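You operate a simulated robot arm through the tools that you are given. There is no shell and no other tool. Be economical: measure what you need, move in short steps, check, and stop when the job is done.

The job below is to be done with a simulated robot arm. You get a single attempt, and the scene is never put back.

JOB
Put things in order on the dresser top. At the end: the cream shade stands on top of the small teal book; the black iron block (marked "15C") stands where the grey felt pad stood; the yellow rolled socks from the dresser top is in the grey bucket; the clear glass jar (marked "USED") from the dresser top stands where the black iron block stood; the grey felt pad stands where the yellow rolled socks stood; whatever was shut is shut again. Leave all else as you found it, and nothing knocked over.

Only the result counts: the job must be done as asked and must still hold three seconds after the hand-in. Knocking over, shifting, dropping, spilling or breaking anything else fails it.

ROBOT AND FRAMES
A 7-joint arm with a two-finger parallel gripper, fixed in place. Base frame: the origin is at the foot of the arm, x ahead of it, y to its left, z up; the work surface is at about z = 0.86. Lengths are in m, angles in degrees, forces in N, time in s.
With the tool pointing down near the work surface it reaches from about 0.3 to 0.7 m from the base axis. Its first joint turns from -66.0 to 66.0 degrees. Payload 1.57 kg.
The TCP is the grasp point between the finger pads, 0.03 m short of the fingertips. In the tool frame z runs along the fingers and y along their closing line. The gripper opens to 0.11 m. The fingers are 0.024 m wide and 0.012 m thick; the gripper's body (0.048 by 0.112 m) begins 0.078 m behind the TCP.
Orientation is that of the tool frame in the base frame, as [roll, pitch, yaw] about the fixed x, y, z axes, in that order (R = Rz(yaw) Ry(pitch) Rx(roll)). With the fingers straight down and closing along the base's y, the tool's x points along the base's -x, its y along +y and its z along -z.

CONTROLS
- The arm moves only by the tool move_arm. Its argument "moves" is a list that holds one entry, the list of rows, each a list of 7 numbers: the shift along the tool's x, y, z in m, then the turn, a rotation vector about the tool's x, y, z in degrees, then the gripper command, from -1 (fully open) to 1 (shut), values between in proportion. In form: [[[dx, dy, dz, ax, ay, az, fingers], ...]]. A call has 1 to 12 rows; each row is the pose to reach, as a shift and turn from the pose commanded when the call began, along the tool's axes at that moment. Rows are played at 5 a second. More than 0.05 m and 8.6 degrees between two rows, or a gripper value outside its range, and nothing of the call is played. Where a pose cannot be reached the arm comes as near as it can. A force on the tool above 40 N (or 10 N above the force at the start of the call, whichever is more), or a blocked arm, ends the call early, and 0.2 s more pass. Each finger travels about 0.108 m/s and halts on what it meets, pressing with about 33 N; the grip force reading is that of the motor and also rises with nothing between the fingers. The clock runs only during rows and for 0.2 s after the last one: add rows that repeat a pose to give the fingers time. The reply holds the time, the measured pose of the TCP, the force on the tool along the base axes, the opening and the grip force, in the units named above and with some noise, and new pictures: "views" is both (left out), scene, wrist or none.
- Cameras (640 x 400 px; columns grow to the right, rows downward): "scene" is fixed at [0.1768, -0.4064, 1.3976]; the picture's right is [0.63, -0.78, 0.00], its down [-0.49, -0.39, -0.78] and it looks along [0.61, 0.49, -0.62] (base axes); focal length 234 px, centre (320, 200). "wrist" rides on the gripper at [-0.036, 0, -0.08] in the tool frame; the picture's right is [0.00, -1.00, 0.00], its down [0.97, 0.00, -0.24] and it looks along [0.24, 0.00, 0.97] (tool axes); focal length 218 px, centre (320, 200). There is no depth. A picture from a camera that has moved, and an enlarged one, comes with that camera's place and axes in the base frame and with its lens.
- zoom(camera, box): a new picture of the part [left, top, right, bottom] of that camera's present view, enlarged. No time passes.
- sign_off(): hands the job in; it is judged then, once.

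Work in short steps. Places have to be worked out from the pictures, the camera data and where the tool is seen: move nearer, look again, correct. Check each grasp and each placing, and mend what went wrong. You have 120 turns and 150 pictures in all, those below and enlarged ones among them. Open the gripper and draw the arm clear of the work before you hand the job in, unless the task says otherwise; then end with one line.

The tools are called after "Call:" as name(argument=value, ...) on one line, values as JSON. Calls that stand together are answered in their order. move_arm: Moves the arm, as the interface text tells. Its arguments: {"type":"object","properties":{"moves":{"type":"array","items":{"type":"array","items":{"type":"array","items":{"type":"number"}}}},"views":{"type":"string","enum":["both","scene","wrist","none"]}},"required":["moves"]} The other tools are called the same way: zoom (camera, box) takes an enlarged picture of a part of a camera's view; sign_off () hands the job in.

At the start:

```text
time_s: 0.0
ee_pos: [0.3254, -0.0727, 1.2582]
ee_rot: [-180.0, -0.1, -179.9]
contact_force: [0.7, 0.5, -0.1]
width: 0.1098
finger_force: 0.0
```

scene: 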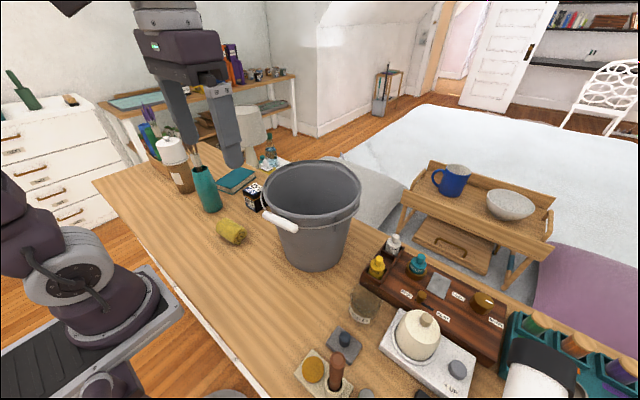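
wrist: 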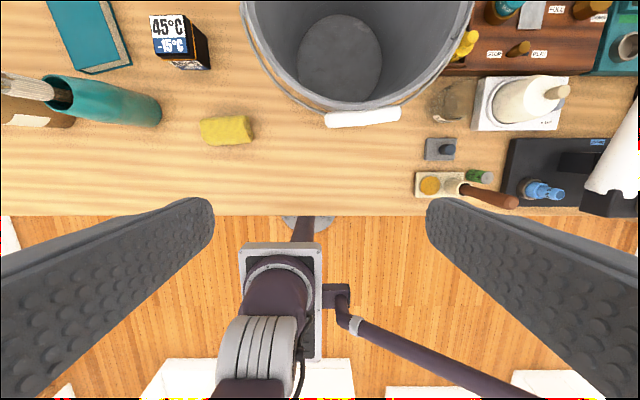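

The pictures show the dresser with several small items; I'll zoom to identify each one.

Call:
zoom(camera="scene", box=[120, 80, 320, 260])

Call:
zoom(camera="scene", box=[280, 220, 520, 400])

Call:
zoom(camera="wrist", box=[400, 0, 640, 220])

Call:
zoom(camera="wrist", box=[0, 0, 280, 200])

```text
2.22 times, centred on (220, 170) of scene
camera zoom: at [0.1768, -0.4064, 1.3976], right [0.63, -0.78, 0.0], down [-0.49, -0.39, -0.78], along [0.61, 0.49, -0.62], focal length 519 px, centre (542, 267)
```

zoom: 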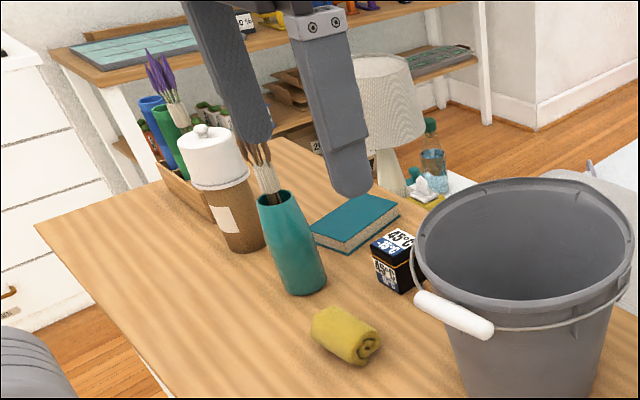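

```text
2.22 times, centred on (400, 310) of scene
camera zoom: at [0.1768, -0.4064, 1.3976], right [0.63, -0.78, 0.0], down [-0.49, -0.39, -0.78], along [0.61, 0.49, -0.62], focal length 519 px, centre (142, -44)
```

zoom: 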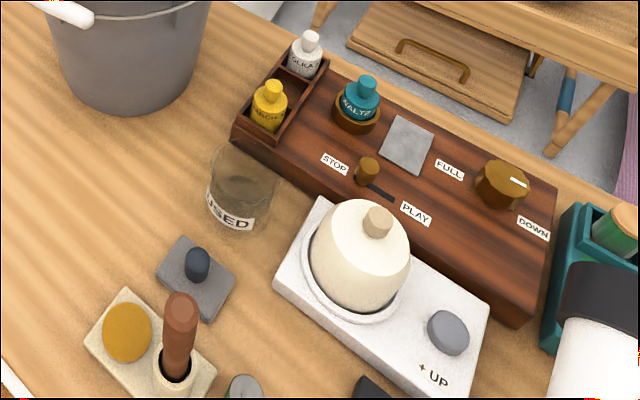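

```text
1.82 times, centred on (520, 110) of wrist
camera zoom: at [0.3628, -0.0739, 1.3379], right [0.0, -1.0, 0.0], down [-0.97, 0.0, 0.24], along [-0.24, 0.0, -0.97], focal length 397 px, centre (-44, 364)
```

zoom: 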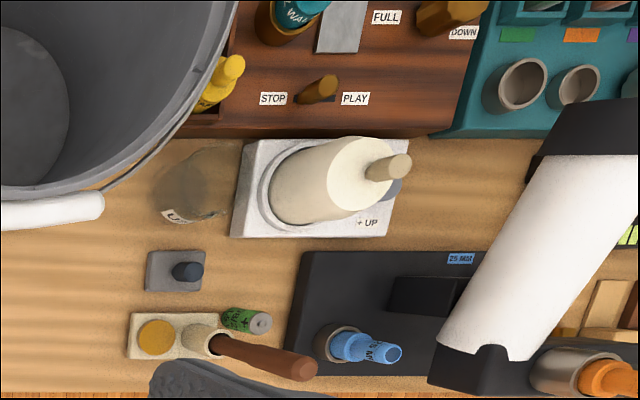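

```text
2.00 times, centred on (140, 100) of wrist
camera zoom: at [0.3628, -0.0739, 1.3379], right [0.0, -1.0, 0.0], down [-0.97, 0.0, 0.24], along [-0.24, 0.0, -0.97], focal length 436 px, centre (680, 400)
```

zoom: 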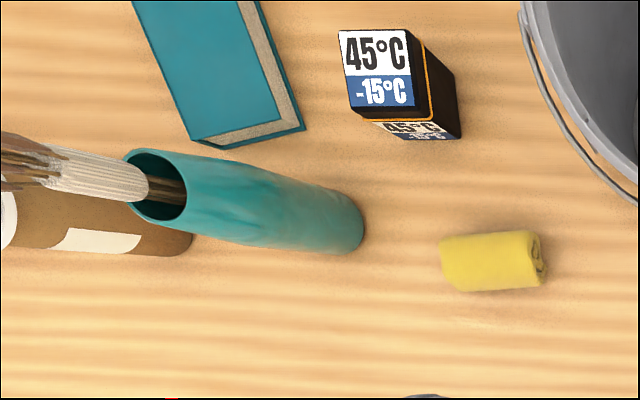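

Next I look at the right-hand group from nearer: moving to about (0.38, -0.33, 1.2), staying high and clear of everything.

Call:
move_arm(moves=[[[-0.01, -0.045, 0.01, 0, 0, 0, -1], [-0.02, -0.09, 0.02, 0, 0, 0, -1], [-0.03, -0.13, 0.03, 0, 0, 0, -1], [-0.04, -0.17, 0.04, 0, 0, 0, -1], [-0.05, -0.21, 0.05, 0, 0, 0, -1], [-0.055, -0.257, 0.06, 0, 0, 0, -1], [-0.055, -0.257, 0.06, 0, 0, 0, -1]]])

```text
time_s: 1.6
ee_pos: [0.3837, -0.3291, 1.1989]
ee_rot: [-180.0, 0.0, -180.0]
contact_force: [-0.2, -0.3, 1.1]
width: 0.1097
finger_force: 0.1
camera wrist: at [0.4201, -0.3305, 1.2782], right [0.0, -1.0, 0.0], down [-0.97, 0.0, 0.24], along [-0.24, 0.0, -0.97], focal length 218 px, centre (320, 200)
```

scene: 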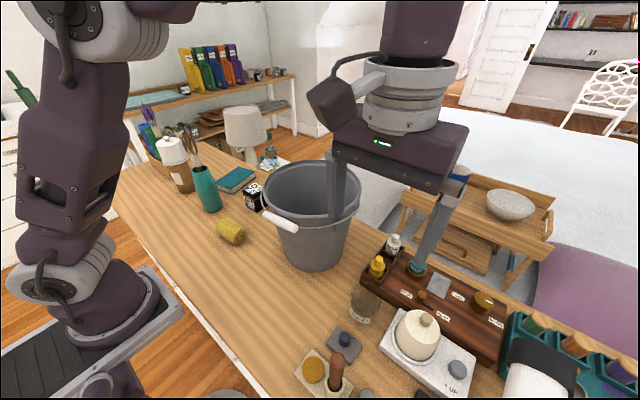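
wrist: 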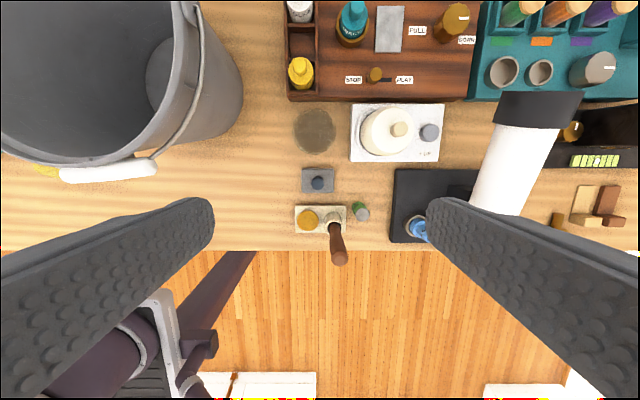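

Call:
zoom(camera="wrist", box=[270, 80, 470, 270])

Call:
zoom(camera="scene", box=[310, 260, 480, 400])

```text
2.11 times, centred on (370, 175) of wrist
camera zoom: at [0.4201, -0.3305, 1.2782], right [0.0, -1.0, 0.0], down [-0.97, 0.0, 0.24], along [-0.24, 0.0, -0.97], focal length 460 px, centre (215, 253)
```

zoom: 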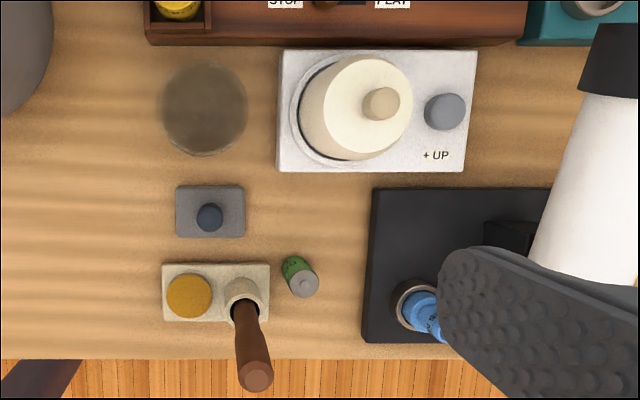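

```text
2.86 times, centred on (395, 330) of scene
camera zoom: at [0.1768, -0.4064, 1.3976], right [0.63, -0.78, 0.0], down [-0.49, -0.39, -0.78], along [0.61, 0.49, -0.62], focal length 668 px, centre (106, -171)
```

zoom: 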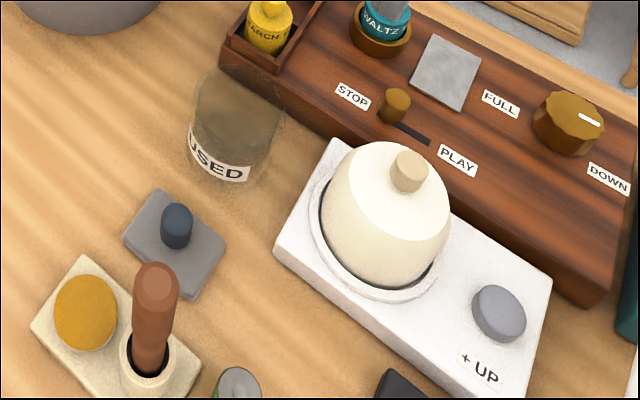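

The identities are clear: the pad with a dark knob, the "USED" jar beside it, and the shade on the white lamp base. Now I move over the socks at about (0.39, 0.11) for a nearer look, staying above the bucket rim (about z 1.06).

Call:
move_arm(moves=[[[0, 0.045, 0, 0, 0, 0, -1], [0, 0.09, 0, 0, 0, 0, -1], [0, 0.135, 0, 0, 0, 0, -1], [0, 0.18, 0, 0, 0, 0, -1], [0, 0.225, 0, 0, 0, 0, -1], [0, 0.27, 0, 0, 0, 0, -1], [0, 0.315, 0, 0, 0, 0, -1], [0, 0.36, 0, 0, 0, 0, -1], [0, 0.405, 0.0, 0, 0, 0, -1], [0, 0.443, 0.03, 0, 0, 0, -1], [0, 0.443, 0.07, 0, 0, 0, -1], [0, 0.443, 0.08, 0, 0, 0, -1]]])

```text
time_s: 4.2
ee_pos: [0.3823, 0.1143, 1.1183]
ee_rot: [180.0, 0.0, 180.0]
contact_force: [-0.3, -0.1, 0.8]
width: 0.1099
finger_force: 0.0
camera wrist: at [0.4197, 0.1129, 1.1983], right [0.0, -1.0, 0.0], down [-0.97, 0.0, 0.24], along [-0.24, 0.0, -0.97], focal length 218 px, centre (320, 200)
```

scene: 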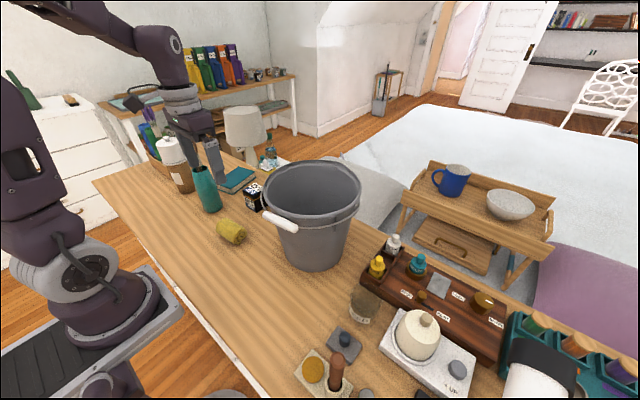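
wrist: 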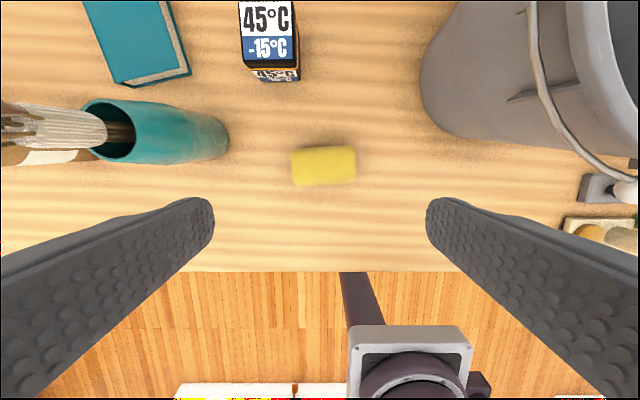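

Socks centre is about (0.392, 0.107), long along y, about 0.045 wide in x. I turn the tool by 90° so the fingers close along base x, and go down part of the way.

Call:
move_arm(moves=[[[-0.001, -0.001, 0, 0, 0, 8.2, -1], [-0.002, -0.002, 0, 0, 0, 16.4, -1], [-0.004, -0.003, 0.01, 0, 0, 24.6, -1], [-0.006, -0.004, 0.02, 0, 0, 32.8, -1], [-0.008, -0.005, 0.03, 0, 0, 41, -1], [-0.01, -0.006, 0.04, 0, 0, 49.2, -1], [-0.01, -0.007, 0.05, 0, 0, 57.4, -1], [-0.01, -0.007, 0.06, 0, 0, 65.6, -1], [-0.01, -0.007, 0.07, 0, 0, 73.8, -1], [-0.01, -0.007, 0.08, 0, 0, 82, -1], [-0.01, -0.007, 0.09, 0, 0, 90, -1], [-0.01, -0.007, 0.1, 0, 0, 90, -1]]])

```text
time_s: 6.8
ee_pos: [0.3911, 0.1074, 1.0189]
ee_rot: [180.0, 0.0, 89.9]
contact_force: [0.4, -0.1, -0.1]
width: 0.11
finger_force: 0.0
camera wrist: at [0.3921, 0.0696, 1.098], right [-1.0, 0.0, 0.0], down [0.0, 0.97, 0.24], along [0.0, 0.24, -0.97], focal length 218 px, centre (320, 200)
```

scene: 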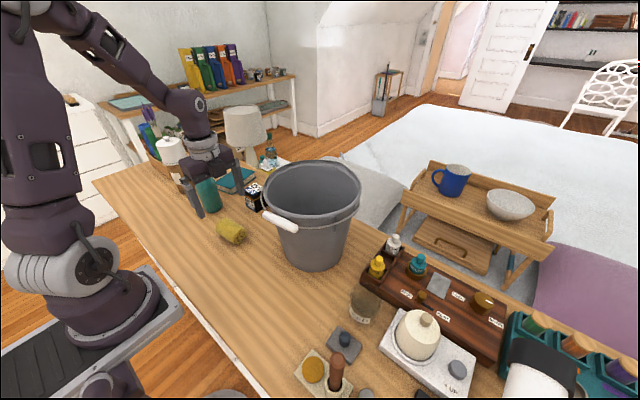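
wrist: 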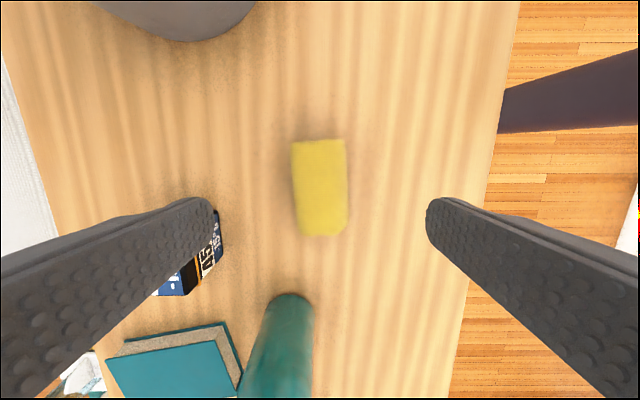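

The socks sit centred at (0.392, 0.110) between the fingers. I go straight down to z≈0.895 and close.

Call:
move_arm(moves=[[[0.003, 0.001, 0.04, 0, 0, 0, -1], [0.003, 0.001, 0.08, 0, 0, 0, -1], [0.003, 0.001, 0.11, 0, 0, 0, -1], [0.003, 0.001, 0.123, 0, 0, 0, -1], [0.003, 0.001, 0.123, 0, 0, 0, -0.3], [0.003, 0.001, 0.123, 0, 0, 0, 0.3], [0.003, 0.001, 0.123, 0, 0, 0, 0.5], [0.003, 0.001, 0.123, 0, 0, 0, 0.5], [0.003, 0.001, 0.123, 0, 0, 0, 0.5]]])

```text
time_s: 8.8
ee_pos: [0.3912, 0.1108, 0.8982]
ee_rot: [-180.0, 0.1, 90.1]
contact_force: [-0.2, 0.5, -0.4]
width: 0.0637
finger_force: 32.8
camera wrist: at [0.3928, 0.0737, 0.9773], right [-1.0, 0.0, 0.0], down [0.0, 0.97, 0.24], along [0.0, 0.24, -0.97], focal length 218 px, centre (320, 200)
```

scene: 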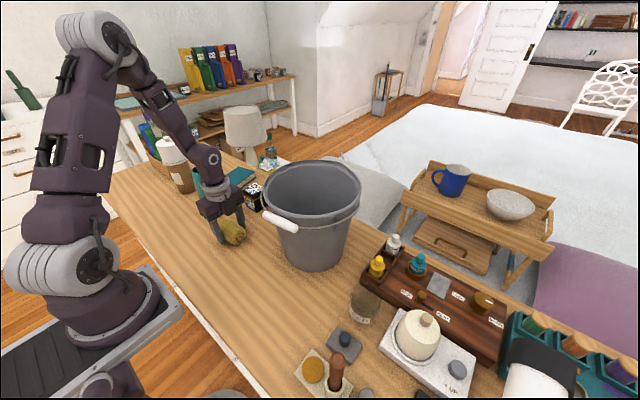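
wrist: 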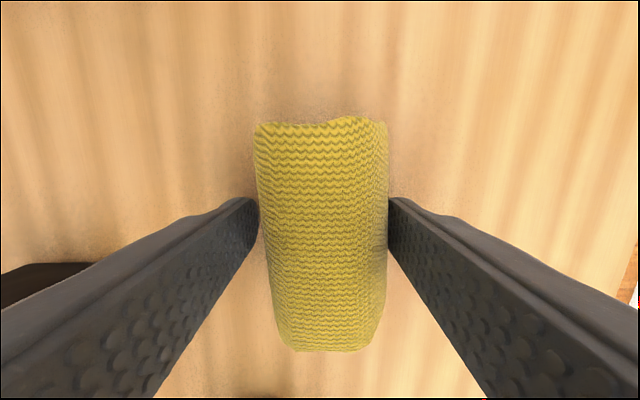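

The socks are held (0.064 wide). I lift straight up well over the bucket rim and look.

Call:
move_arm(moves=[[[0, 0, -0.04, 0, 0, 0, 0.5], [0, 0, -0.09, 0, 0, 0, 0.5], [0, 0, -0.14, 0, 0, 0, 0.5], [0, 0, -0.19, 0, 0, 0, 0.5], [0, 0, -0.24, 0, 0, 0, 0.5], [0, 0, -0.29, 0, 0, 0, 0.5], [-0.04, 0.02, -0.32, 0, 0, 0, 0.5], [-0.08, 0.04, -0.32, 0, 0, 0, 0.5], [-0.12, 0.06, -0.32, 0, 0, 0, 0.5], [-0.16, 0.09, -0.32, 0, 0, 0, 0.5], [-0.2, 0.12, -0.32, 0, 0, 0, 0.5], [-0.221, 0.143, -0.32, 0, 0, 0, 0.5]]])

```text
refused: row 7 steps farther than a row can; nothing moved
```

The step was a little too long, so I split it more finely.

Call:
move_arm(moves=[[[0, 0, -0.045, 0, 0, 0, 0.5], [0, 0, -0.09, 0, 0, 0, 0.5], [0, 0, -0.135, 0, 0, 0, 0.5], [0, 0, -0.18, 0, 0, 0, 0.5], [0, 0, -0.225, 0, 0, 0, 0.5], [0, 0, -0.27, 0, 0, 0, 0.5], [0, 0, -0.315, 0, 0, 0, 0.5], [-0.04, 0.02, -0.32, 0, 0, 0, 0.5], [-0.08, 0.04, -0.32, 0, 0, 0, 0.5], [-0.12, 0.06, -0.32, 0, 0, 0, 0.5], [-0.155, 0.09, -0.32, 0, 0, 0, 0.5], [-0.155, 0.09, -0.32, 0, 0, 0, 0.5]]])

```text
time_s: 11.4
ee_pos: [0.481, -0.048, 1.2146]
ee_rot: [180.0, 0.0, 90.0]
contact_force: [-0.6, 0.2, -1.3]
width: 0.0635
finger_force: 33.1
camera wrist: at [0.4831, -0.0845, 1.2937], right [-1.0, 0.0, 0.0], down [0.0, 0.97, 0.24], along [0.0, 0.24, -0.97], focal length 218 px, centre (320, 200)
```

scene: 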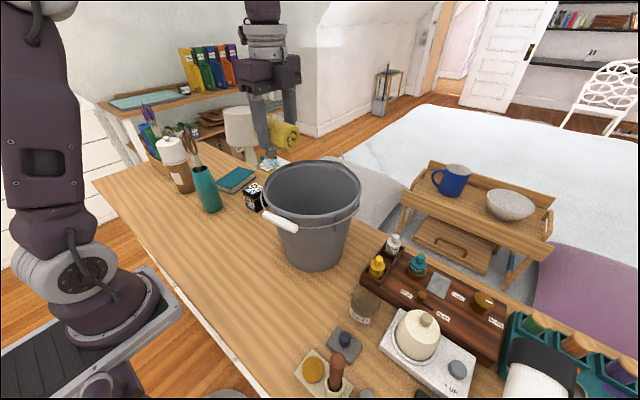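
wrist: 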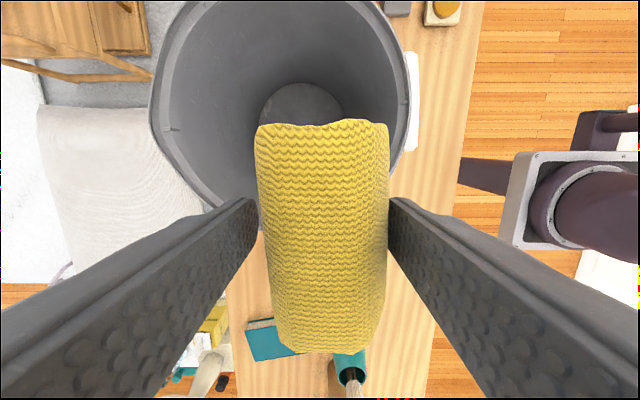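

The bucket centre works out at about (0.519, -0.124), rim radius about 0.125. I centre over it and lower the socks inside.

Call:
move_arm(moves=[[[-0.035, 0.018, 0, 0, 0, 0, 0.5], [-0.076, 0.038, 0, 0, 0, 0, 0.5], [-0.076, 0.038, 0.045, 0, 0, 0, 0.5], [-0.076, 0.038, 0.09, 0, 0, 0, 0.5], [-0.076, 0.038, 0.135, 0, 0, 0, 0.5], [-0.076, 0.038, 0.18, 0, 0, 0, 0.5], [-0.076, 0.038, 0.21, 0, 0, 0, 0.5], [-0.076, 0.038, 0.235, 0, 0, 0, 0.5], [-0.076, 0.038, 0.235, 0, 0, 0, 0.5]]])

```text
time_s: 13.4
ee_pos: [0.5186, -0.1193, 0.9813]
ee_rot: [-179.9, 0.0, 90.0]
contact_force: [-1.0, 0.2, 0.0]
width: 0.0634
finger_force: 33.3
camera wrist: at [0.5196, -0.1582, 1.0606], right [-1.0, 0.0, 0.0], down [0.0, 0.97, 0.24], along [0.0, 0.24, -0.97], focal length 218 px, centre (320, 200)
```

scene: 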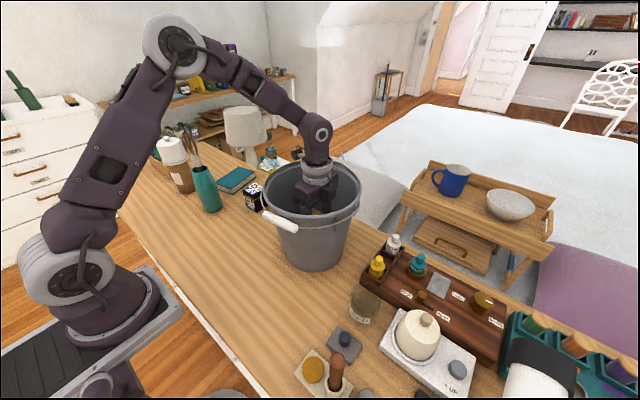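
wrist: 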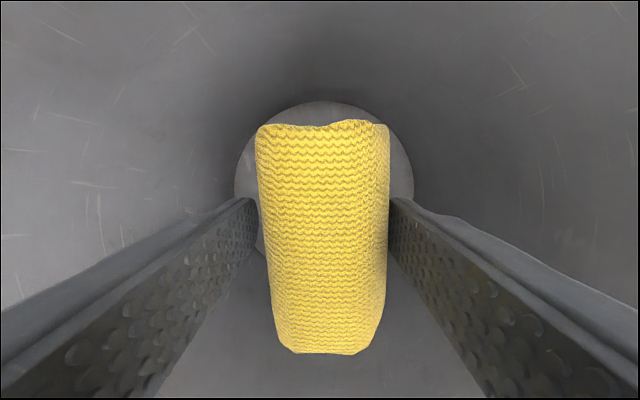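

All clear inside the bucket. I lower 4 cm more and release gently.

Call:
move_arm(moves=[[[0, 0, 0.02, 0, 0, 0, 0.5], [0, 0, 0.04, 0, 0, 0, 0.5], [0, 0, 0.04, 0, 0, 0, 0.5], [0, 0, 0.04, 0, 0, 0, -0.2], [0, 0, 0.04, 0, 0, 0, -0.55], [0, 0, 0.04, 0, 0, 0, -0.55], [0, 0, 0, 0, 0, 0, -0.55], [0, 0, -0.045, 0, 0, 0, -0.55], [0, 0, -0.09, 0, 0, 0, -0.55], [0, 0, -0.135, 0, 0, 0, -0.55], [0, 0, -0.18, 0, 0, 0, -0.55], [0, 0, -0.22, 0, 0, 0, -0.55]]])

```text
time_s: 16.0
ee_pos: [0.5202, -0.1191, 1.196]
ee_rot: [-180.0, 0.0, 90.0]
contact_force: [0.0, -0.6, 0.4]
width: 0.0853
finger_force: 0.1
camera wrist: at [0.5221, -0.1566, 1.2762], right [-1.0, 0.0, 0.0], down [0.0, 0.97, 0.24], along [0.0, 0.24, -0.97], focal length 218 px, centre (320, 200)
```

scene: 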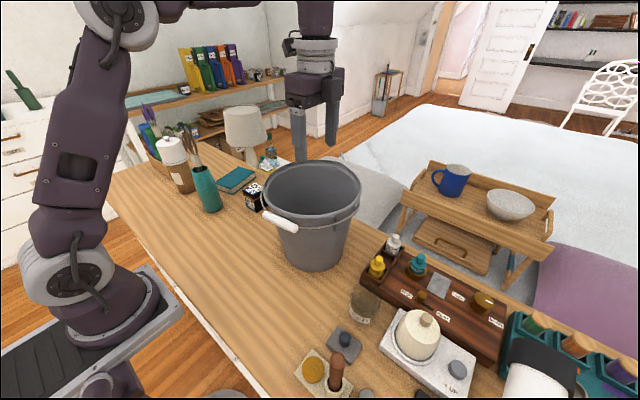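
wrist: 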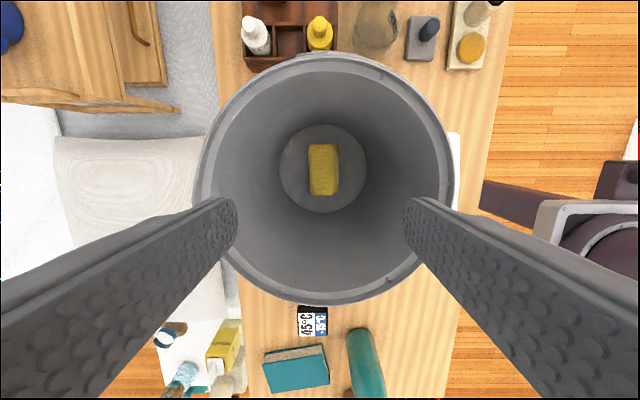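

The socks lie in the bucket. Next is the pad: I move toward (0.36, -0.32) at the same height while turning the tool back so the fingers close along y.

Call:
move_arm(moves=[[[-0.015, -0.016, 0, 0, 0, -8.2, -0.55], [-0.035, -0.03, 0, 0, 0, -16.4, -0.55], [-0.055, -0.045, 0, 0, 0, -24.6, -0.55], [-0.075, -0.06, 0, 0, 0, -32.8, -0.55], [-0.095, -0.075, 0, 0, 0, -41, -0.55], [-0.115, -0.09, 0, 0, 0, -49.2, -0.55], [-0.135, -0.105, 0, 0, 0, -57.4, -0.55], [-0.155, -0.12, 0, 0, 0, -65.6, -0.55], [-0.175, -0.135, 0, 0, 0, -73.8, -0.55], [-0.195, -0.15, 0.03, 0, 0, -82, -0.55], [-0.21, -0.16, 0.06, 0, 0, -90, -0.55], [-0.21, -0.16, 0.08, 0, 0, -90, -0.55]]])

```text
time_s: 18.6
ee_pos: [0.3613, -0.3312, 1.12]
ee_rot: [-180.0, 0.0, -179.9]
contact_force: [-0.7, -0.2, 0.1]
width: 0.0852
finger_force: 0.1
camera wrist: at [0.398, -0.3334, 1.1996], right [0.0, -1.0, 0.0], down [-0.97, 0.0, 0.24], along [-0.24, 0.0, -0.97], focal length 218 px, centre (320, 200)
```

scene: 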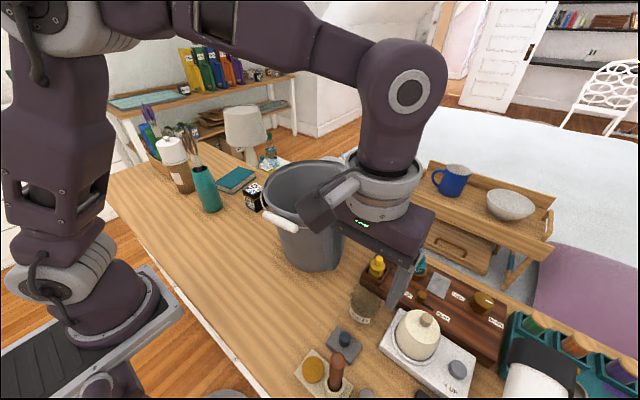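
wrist: 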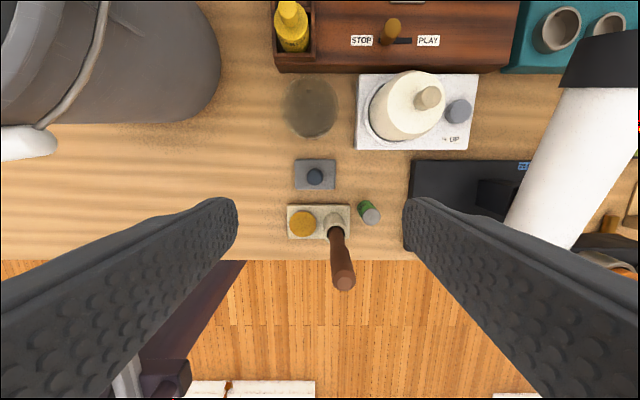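

Call:
zoom(camera="wrist", box=[270, 60, 390, 300])

Call:
zoom(camera="scene", box=[310, 270, 390, 400])

```text
1.67 times, centred on (330, 180) of wrist
camera zoom: at [0.398, -0.3334, 1.1996], right [0.0, -1.0, 0.0], down [-0.97, 0.0, 0.24], along [-0.24, 0.0, -0.97], focal length 364 px, centre (303, 233)
```

zoom: 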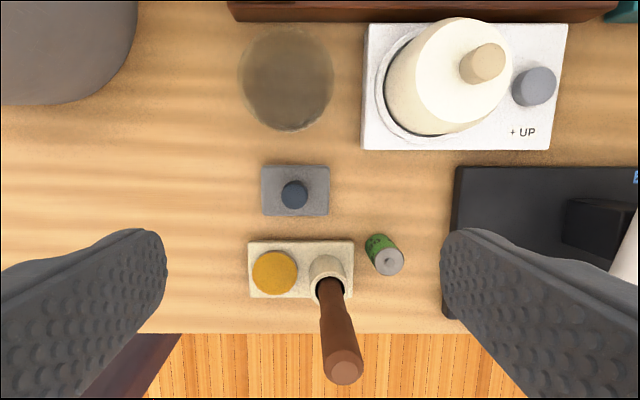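

```text
3.08 times, centred on (350, 335) of scene
camera zoom: at [0.1768, -0.4064, 1.3976], right [0.63, -0.78, 0.0], down [-0.49, -0.39, -0.78], along [0.61, 0.49, -0.62], focal length 719 px, centre (228, -215)
```

zoom: 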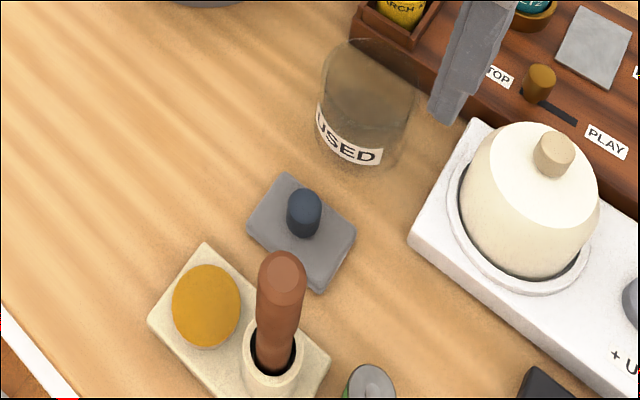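

The pad is at (0.3565, -0.3265), about 0.062×0.046, with a small knob at its centre. I lower to z≈0.93 with fingers opened 0.06 and look again.

Call:
move_arm(moves=[[[0.005, 0.005, 0.045, 0, 0, 0, -0.09], [0.005, 0.005, 0.09, 0, 0, 0, -0.09], [0.005, 0.005, 0.135, 0, 0, 0, -0.09], [0.005, 0.005, 0.17, 0, 0, 0, -0.09], [0.005, 0.005, 0.19, 0, 0, 0, -0.09], [0.005, 0.005, 0.19, 0, 0, 0, -0.09]]])

Call:
zoom(camera="scene", box=[290, 250, 410, 400])

```text
time_s: 20.0
ee_pos: [0.3537, -0.3271, 0.9291]
ee_rot: [-180.0, 0.1, 180.0]
contact_force: [1.0, 0.2, 0.4]
width: 0.06
finger_force: 0.0
camera wrist: at [0.391, -0.3279, 1.009], right [0.0, -1.0, 0.0], down [-0.97, 0.0, 0.24], along [-0.24, 0.0, -0.97], focal length 218 px, centre (320, 200)
```

scene: 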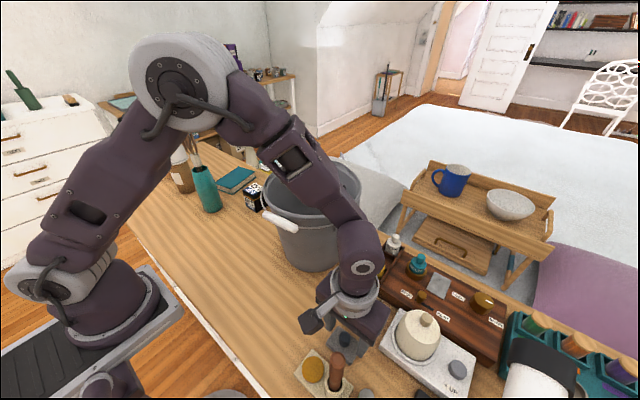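
wrist: 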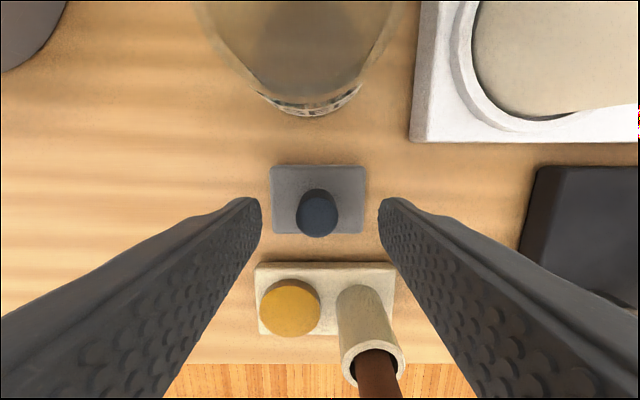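

```text
2.67 times, centred on (350, 325) of scene
camera zoom: at [0.1769, -0.4064, 1.3976], right [0.63, -0.78, 0.0], down [-0.49, -0.39, -0.78], along [0.61, 0.49, -0.62], focal length 623 px, centre (240, -133)
```

zoom: 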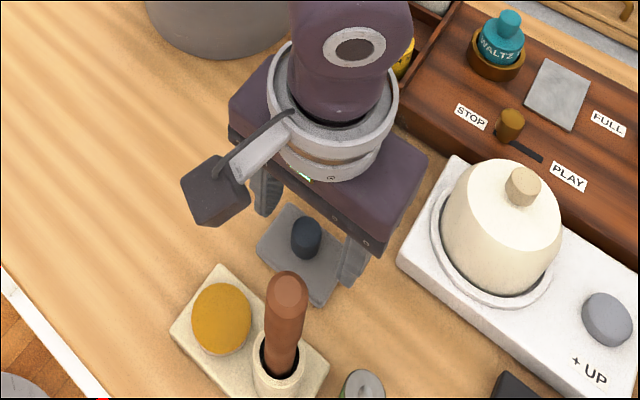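

The knob sits at about (0.358, -0.3265), 0.021 wide. I shift +4 mm in x, descend 2 cm so the tips are just above the pad, and close on the knob.

Call:
move_arm(moves=[[[-0.004, 0.0, 0.01, 0, 0, 0, -0.09], [-0.004, 0.0, 0.019, 0, 0, 0, -0.09], [-0.004, 0.0, 0.019, 0, 0, 0, 0.3], [-0.004, 0.0, 0.019, 0, 0, 0, 0.7], [-0.004, 0.0, 0.019, 0, 0, 0, 0.9], [-0.004, 0.0, 0.019, 0, 0, 0, 0.9]]], views="wrist")

```text
time_s: 21.4
ee_pos: [0.3582, -0.3254, 0.9103]
ee_rot: [-180.0, 0.0, -179.9]
contact_force: [-0.3, -0.7, -0.3]
width: 0.0204
finger_force: 33.5
camera wrist: at [0.3954, -0.3268, 0.9902], right [0.0, -1.0, 0.0], down [-0.97, 0.0, 0.24], along [-0.24, 0.0, -0.97], focal length 218 px, centre (320, 200)
```

wrist: 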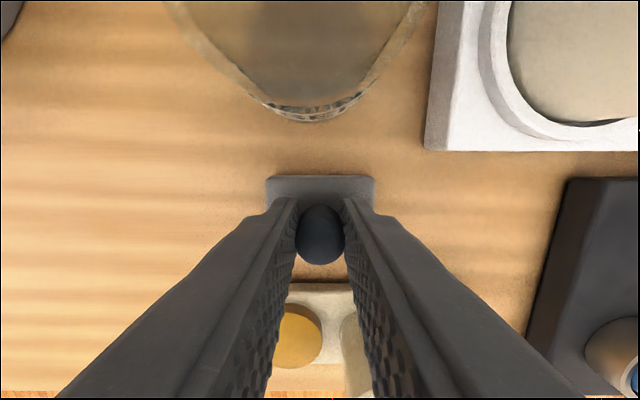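

Knob gripped (0.0204). I lift 6 cm and check the pad hangs level.

Call:
move_arm(moves=[[[0, 0, -0.03, 0, 0, 0, 0.9], [0, 0, -0.07, 0, 0, 0, 0.9], [0, 0, -0.11, 0, 0, 0, 0.9], [0, 0, -0.11, 0, 0, 0, 0.9]]])

```text
time_s: 22.4
ee_pos: [0.3587, -0.3248, 1.0245]
ee_rot: [-180.0, -0.1, -179.9]
contact_force: [0.4, -0.1, -0.6]
width: 0.0203
finger_force: 33.2
camera wrist: at [0.3959, -0.3263, 1.1045], right [0.0, -1.0, 0.0], down [-0.97, 0.0, 0.24], along [-0.24, 0.0, -0.97], focal length 218 px, centre (320, 200)
```

scene: 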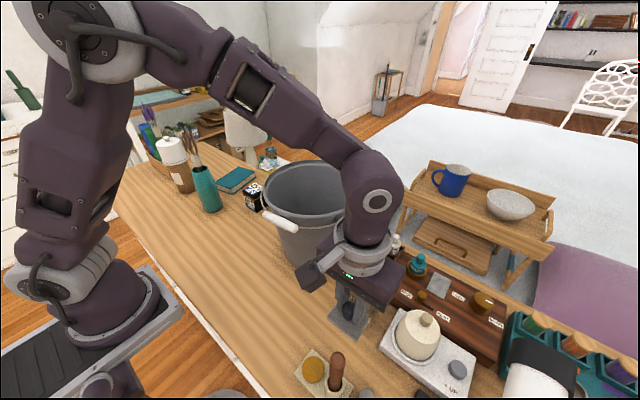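
wrist: 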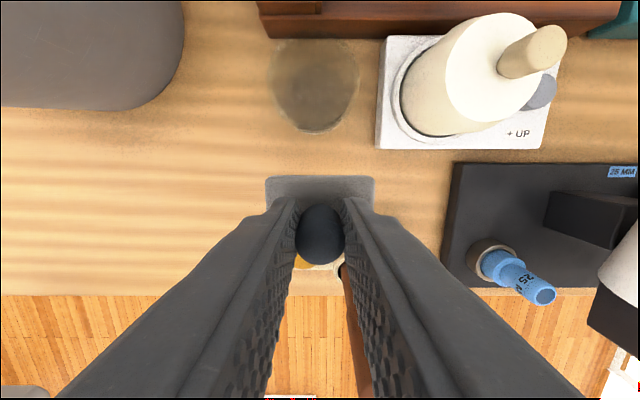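

The pad hangs level. I rise to z≈1.19 and travel toward the socks' old place (0.392, 0.109).

Call:
move_arm(moves=[[[0, 0, -0.045, 0, 0, 0, 0.9], [0, 0, -0.09, 0, 0, 0, 0.9], [0, 0.01, -0.135, 0, 0, 0, 0.9], [0, 0.045, -0.165, 0, 0, 0, 0.9], [0, 0.09, -0.165, 0, 0, 0, 0.9], [0, 0.135, -0.165, 0, 0, 0, 0.9], [0, 0.18, -0.165, 0, 0, 0, 0.9], [0, 0.225, -0.165, 0, 0, 0, 0.9], [-0.01, 0.27, -0.165, 0, 0, 0, 0.9], [-0.015, 0.315, -0.165, 0, 0, 0, 0.9], [-0.02, 0.36, -0.165, 0, 0, 0, 0.9], [-0.025, 0.405, -0.165, 0, 0, 0, 0.9]]], views="none")

```text
time_s: 25.0
ee_pos: [0.383, 0.0763, 1.1831]
ee_rot: [-180.0, 0.0, -180.0]
contact_force: [-0.4, -0.6, -1.4]
width: 0.0204
finger_force: 32.9
```

Readings agree; now I complete the move and descend to z≈0.95 to check.

Call:
move_arm(moves=[[[-0.01, 0.031, 0.02, 0, 0, 0, 0.9], [-0.01, 0.031, 0.065, 0, 0, 0, 0.9], [-0.01, 0.031, 0.11, 0, 0, 0, 0.9], [-0.01, 0.031, 0.155, 0, 0, 0, 0.9], [-0.01, 0.031, 0.2, 0, 0, 0, 0.9], [-0.01, 0.031, 0.24, 0, 0, 0, 0.9], [-0.01, 0.031, 0.24, 0, 0, 0, 0.9]]])

```text
time_s: 26.6
ee_pos: [0.3937, 0.1094, 0.9474]
ee_rot: [180.0, -0.1, 180.0]
contact_force: [-0.6, 0.1, -0.8]
width: 0.0202
finger_force: 32.9
camera wrist: at [0.4315, 0.1088, 1.0267], right [0.0, -1.0, 0.0], down [-0.97, 0.0, 0.24], along [-0.24, 0.0, -0.97], focal length 218 px, centre (320, 200)
```

scene: 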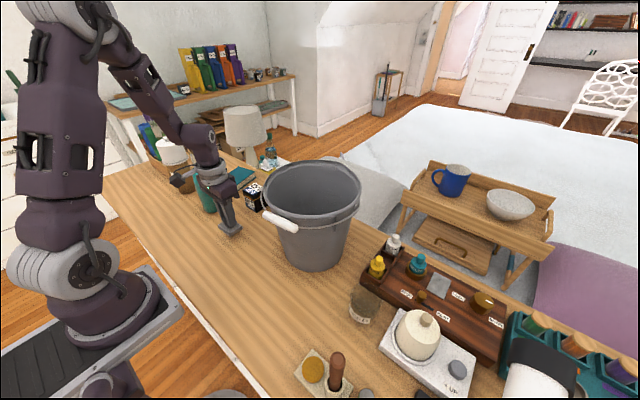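
wrist: 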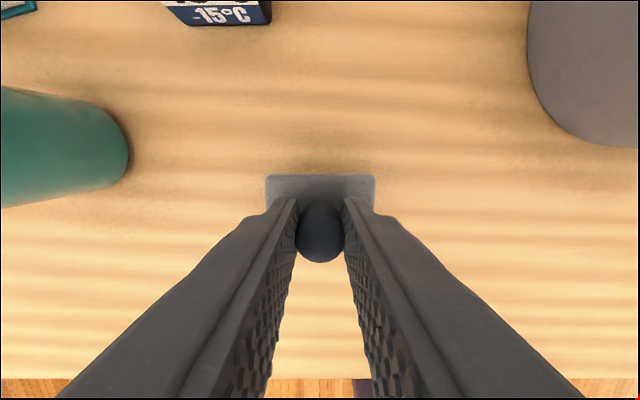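

The pad hovers over its place. I lower it to the table (TCP z ≈ 0.910), release and open modestly.

Call:
move_arm(moves=[[[0, 0, 0.02, 0, 0, 0, 0.9], [0, 0, 0.033, 0, 0, 0, 0.9], [0, 0, 0.0375, 0, 0, 0, 0.9], [0, 0, 0.0375, 0, 0, 0, 0.9], [0, 0, 0.0375, 0, 0, 0, 0.4], [0, 0, 0.0375, 0, 0, 0, 0.1], [0, 0, 0.0375, 0, 0, 0, 0.1]]])

```text
time_s: 28.2
ee_pos: [0.3926, 0.1103, 0.9099]
ee_rot: [-179.9, 0.1, -179.9]
contact_force: [-0.1, 0.1, 0.3]
width: 0.0497
finger_force: 0.0
camera wrist: at [0.4303, 0.1084, 0.989], right [0.0, -1.0, 0.0], down [-0.97, 0.0, 0.24], along [-0.24, 0.0, -0.97], focal length 218 px, centre (320, 200)
```

scene: 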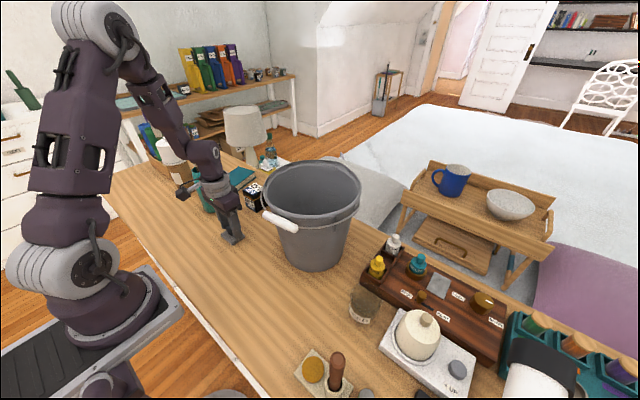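
wrist: 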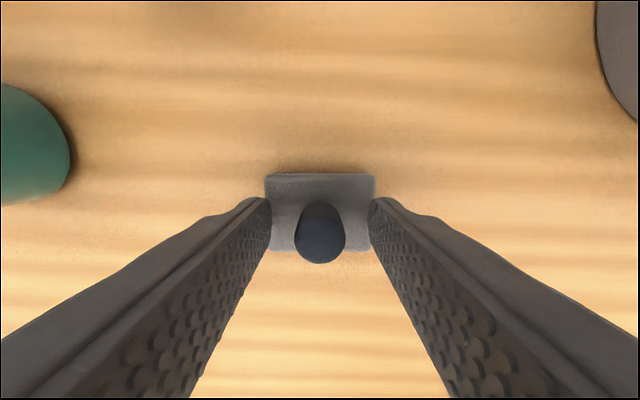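

The pad stands in the socks' place. I rise and move toward the iron block at about (0.54, 0.155), opening the fingers, to look from above.

Call:
move_arm(moves=[[[0, 0, -0.045, 0, 0, 0, 0.1], [0, 0, -0.09, 0, 0, 0, -0.2], [0, 0, -0.135, 0, 0, 0, -0.6], [0, 0, -0.18, 0, 0, 0, -1], [-0.03, 0.01, -0.21, 0, 0, 0, -1], [-0.07, 0.02, -0.22, 0, 0, 0, -1], [-0.11, 0.035, -0.22, 0, 0, 0, -1], [-0.14, 0.045, -0.22, 0, 0, 0, -1], [-0.14, 0.045, -0.22, 0, 0, 0, -1]]])

```text
time_s: 30.2
ee_pos: [0.5331, 0.1569, 1.1305]
ee_rot: [-180.0, 0.0, -179.9]
contact_force: [-0.7, 0.8, 0.7]
width: 0.1098
finger_force: 0.0
camera wrist: at [0.5706, 0.1558, 1.2103], right [0.0, -1.0, 0.0], down [-0.97, 0.0, 0.24], along [-0.24, 0.0, -0.97], focal length 218 px, centre (320, 200)
```

scene: 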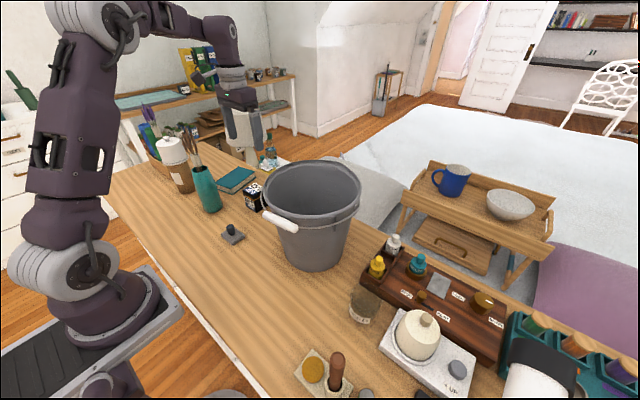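
wrist: 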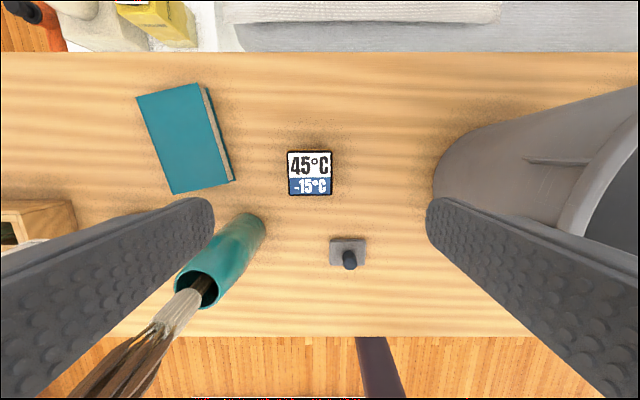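

The block's top is about 0.058 square, centre about (0.535, 0.169). I centre and lower to z≈1.03, then look for rotation.

Call:
move_arm(moves=[[[-0.002, 0.012, 0.04, 0, 0, 0, -1], [-0.002, 0.012, 0.08, 0, 0, 0, -1], [-0.002, 0.012, 0.12, 0, 0, 0, -1], [-0.002, 0.012, 0.12, 0, 0, 0, -1]]], views="wrist")

Call:
zoom(camera="scene", box=[170, 120, 290, 250])

```text
time_s: 31.2
ee_pos: [0.5374, 0.168, 1.0114]
ee_rot: [-180.0, 0.0, 180.0]
contact_force: [-0.3, 1.5, -0.4]
width: 0.1098
finger_force: 0.2
camera wrist: at [0.5751, 0.1672, 1.0907], right [0.0, -1.0, 0.0], down [-0.97, 0.0, 0.24], along [-0.24, 0.0, -0.97], focal length 218 px, centre (320, 200)
```

wrist: 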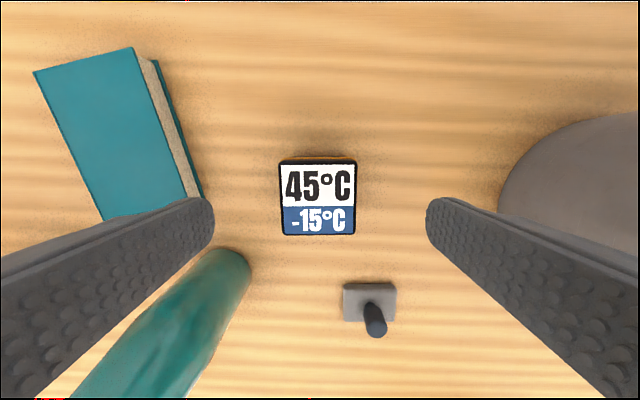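

```text
3.08 times, centred on (230, 185) of scene
camera zoom: at [0.1769, -0.4064, 1.3976], right [0.63, -0.78, 0.0], down [-0.49, -0.39, -0.78], along [0.61, 0.49, -0.62], focal length 719 px, centre (597, 246)
```

zoom: 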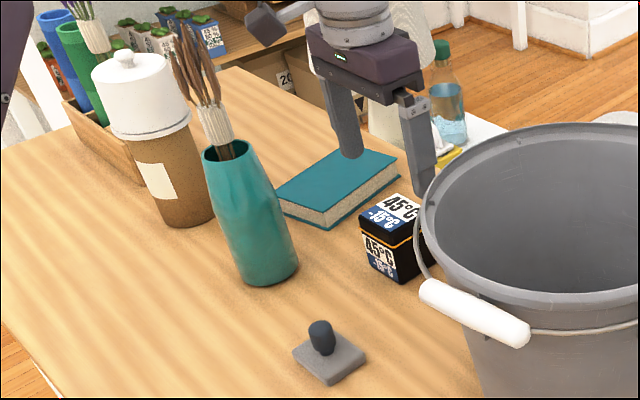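

The block top is at z≈0.93, centre (0.539, 0.169), aligned with the fingers. I descend to z≈0.898 and close.

Call:
move_arm(moves=[[[-0.0015, 0.001, 0.04, 0, 0, 0, -1], [-0.0015, 0.001, 0.08, 0, 0, 0, -1], [-0.0015, 0.001, 0.105, 0, 0, 0, -1], [-0.0015, 0.001, 0.113, 0, 0, 0, -1], [-0.0015, 0.001, 0.113, 0, 0, 0, -0.4], [-0.0015, 0.001, 0.113, 0, 0, 0, 0.2], [-0.0015, 0.001, 0.113, 0, 0, 0, 0.5], [-0.0015, 0.001, 0.113, 0, 0, 0, 0.5]]])

```text
time_s: 33.0
ee_pos: [0.5378, 0.1698, 0.8974]
ee_rot: [-180.0, 0.1, -180.0]
contact_force: [0.2, 0.1, 0.1]
width: 0.0578
finger_force: 33.2
camera wrist: at [0.575, 0.1674, 0.9761], right [0.0, -1.0, 0.0], down [-0.97, 0.0, 0.24], along [-0.24, 0.0, -0.97], focal length 218 px, centre (320, 200)
```

scene: 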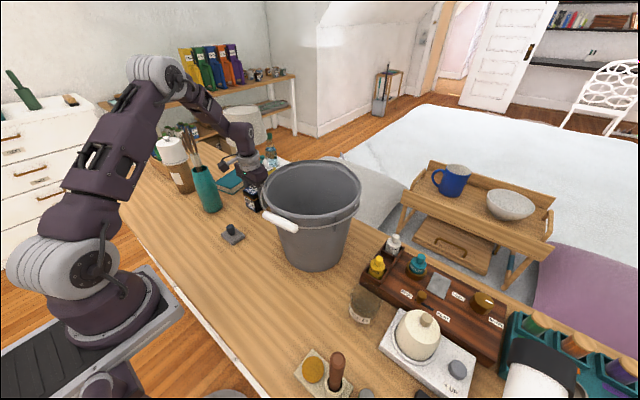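
wrist: 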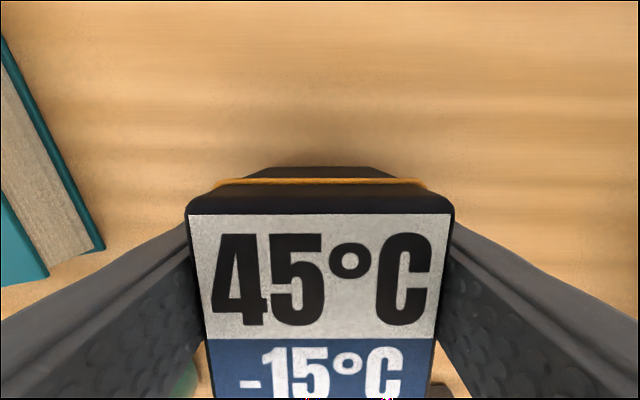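

Block held at 0.0578. I lift slowly and check the grip holds the weight.

Call:
move_arm(moves=[[[0, 0, -0.01, 0, 0, 0, 0.7], [0, 0, -0.03, 0, 0, 0, 0.7], [0, 0, -0.05, 0, 0, 0, 0.7], [0, 0, -0.08, 0, 0, 0, 0.7], [0, 0, -0.08, 0, 0, 0, 0.7]]])

```text
time_s: 34.2
ee_pos: [0.5368, 0.1686, 0.9757]
ee_rot: [180.0, 0.1, 180.0]
contact_force: [-0.7, -0.9, -7.1]
width: 0.0577
finger_force: 32.6
camera wrist: at [0.5744, 0.1678, 1.0552], right [0.0, -1.0, 0.0], down [-0.97, 0.0, 0.24], along [-0.24, 0.0, -0.97], focal length 218 px, centre (320, 200)
```

scene: 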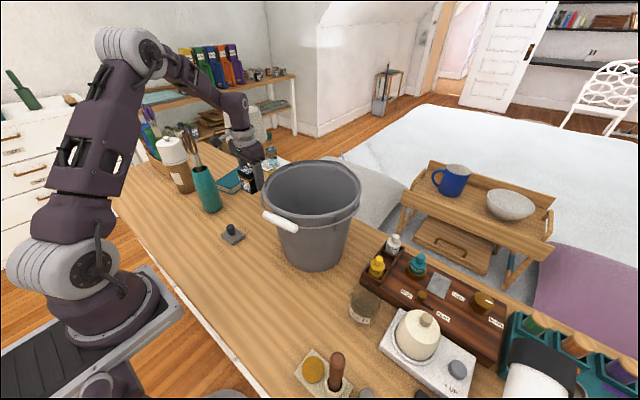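
wrist: 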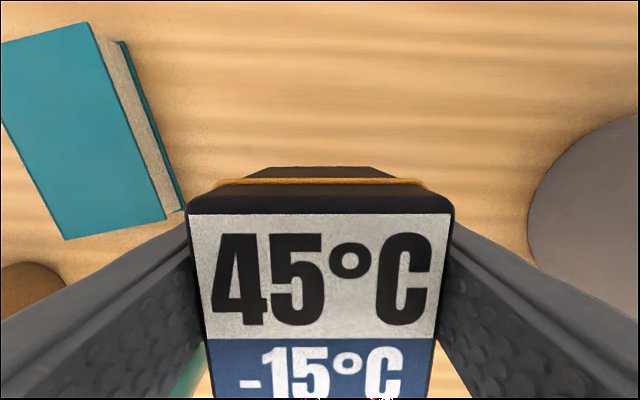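

Held without slip (about 0.7 kg). I rise to z≈1.19 and start across.

Call:
move_arm(moves=[[[0, 0, -0.045, 0, 0, 0, 0.7], [0, 0, -0.09, 0, 0, 0, 0.7], [0, 0, -0.135, 0, 0, 0, 0.7], [0, 0, -0.18, 0, 0, 0, 0.7], [0.01, 0, -0.22, 0, 0, 0, 0.7], [0.04, -0.025, -0.22, 0, 0, 0, 0.7], [0.075, -0.055, -0.22, 0, 0, 0, 0.7], [0.11, -0.085, -0.22, 0, 0, 0, 0.7], [0.14, -0.12, -0.22, 0, 0, 0, 0.7], [0.165, -0.16, -0.22, 0, 0, 0, 0.7], [0.179, -0.2, -0.22, 0, 0, 0, 0.7], [0.179, -0.24, -0.22, 0, 0, 0, 0.7]]], views="none")

Call:
move_arm(moves=[[[0, -0.045, 0, 0, 0, 0, 0.7], [0, -0.09, 0, 0, 0, 0, 0.7], [0, -0.135, 0, 0, 0, 0, 0.7], [0, -0.18, 0, 0, 0, 0, 0.7], [0, -0.225, 0, 0, 0, 0, 0.7], [0, -0.255, 0, 0, 0, 0, 0.7], [0, -0.255, 0.045, 0, 0, 0, 0.7], [0, -0.255, 0.09, 0, 0, 0, 0.7], [0, -0.255, 0.135, 0, 0, 0, 0.7], [0, -0.255, 0.135, 0, 0, 0, 0.7]]])

```text
time_s: 36.8
ee_pos: [0.3551, -0.0719, 1.1926]
ee_rot: [-179.9, 0.0, -179.9]
contact_force: [-0.5, -0.4, -6.9]
width: 0.0577
finger_force: 32.8
```

```text
time_s: 39.0
ee_pos: [0.3592, -0.33, 1.0589]
ee_rot: [-180.0, 0.1, 180.0]
contact_force: [-0.7, -0.8, -6.5]
width: 0.0579
finger_force: 33.1
camera wrist: at [0.396, -0.3304, 1.1391], right [0.0, -1.0, 0.0], down [-0.97, 0.0, 0.24], along [-0.24, 0.0, -0.97], focal length 218 px, centre (320, 200)
```

scene: 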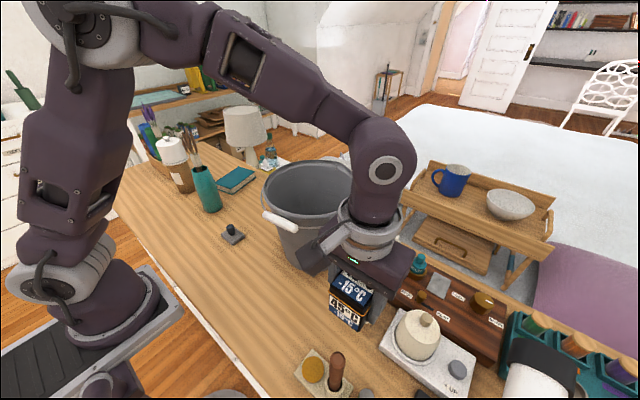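
wrist: 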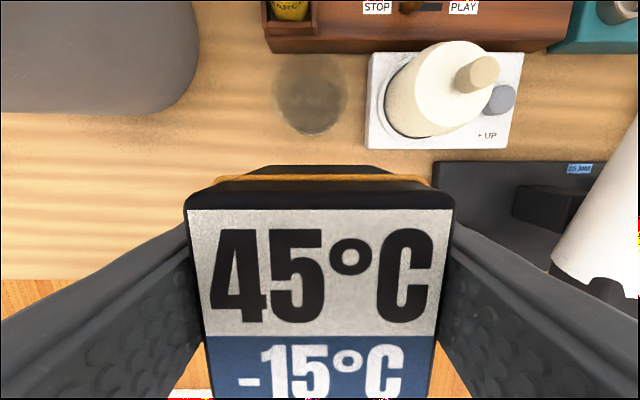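

I'm above the pad's old place; a small −2 mm x correction, then down by 0.164 to the grasp height (z≈0.898), still holding.

Call:
move_arm(moves=[[[0.0015, 0, 0.045, 0, 0, 0, 0.7], [0.0015, 0, 0.09, 0, 0, 0, 0.7], [0.0015, 0, 0.13, 0, 0, 0, 0.7], [0.0015, 0, 0.155, 0, 0, 0, 0.7], [0.0015, 0, 0.164, 0, 0, 0, 0.7], [0.0015, 0, 0.165, 0, 0, 0, 0.7]]])

```text
time_s: 40.4
ee_pos: [0.357, -0.3259, 0.8967]
ee_rot: [-180.0, 0.0, 179.9]
contact_force: [-4.6, 6.2, 11.9]
width: 0.0579
finger_force: 33.3
camera wrist: at [0.3942, -0.3275, 0.9759], right [0.0, -1.0, 0.0], down [-0.97, 0.0, 0.24], along [-0.24, 0.0, -0.97], focal length 218 px, centre (320, 200)
```

scene: 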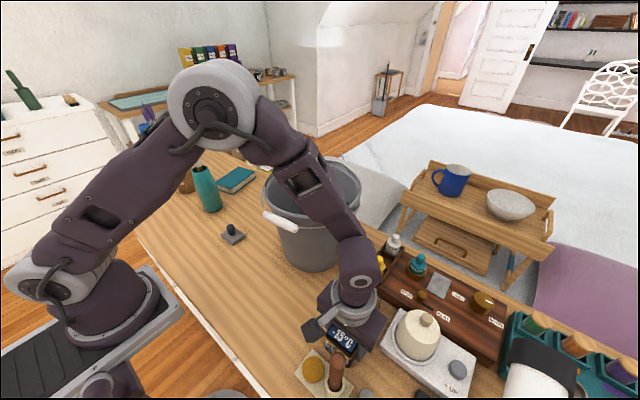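
wrist: 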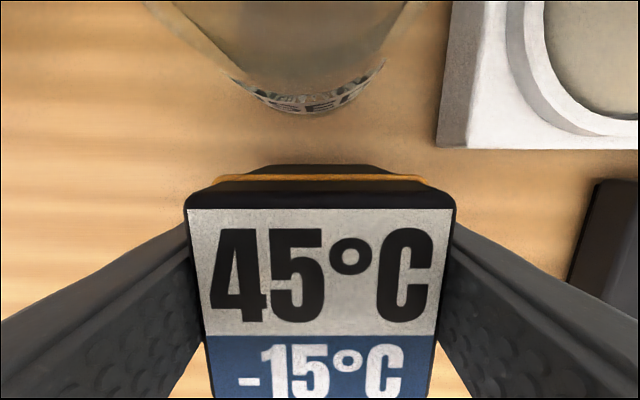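

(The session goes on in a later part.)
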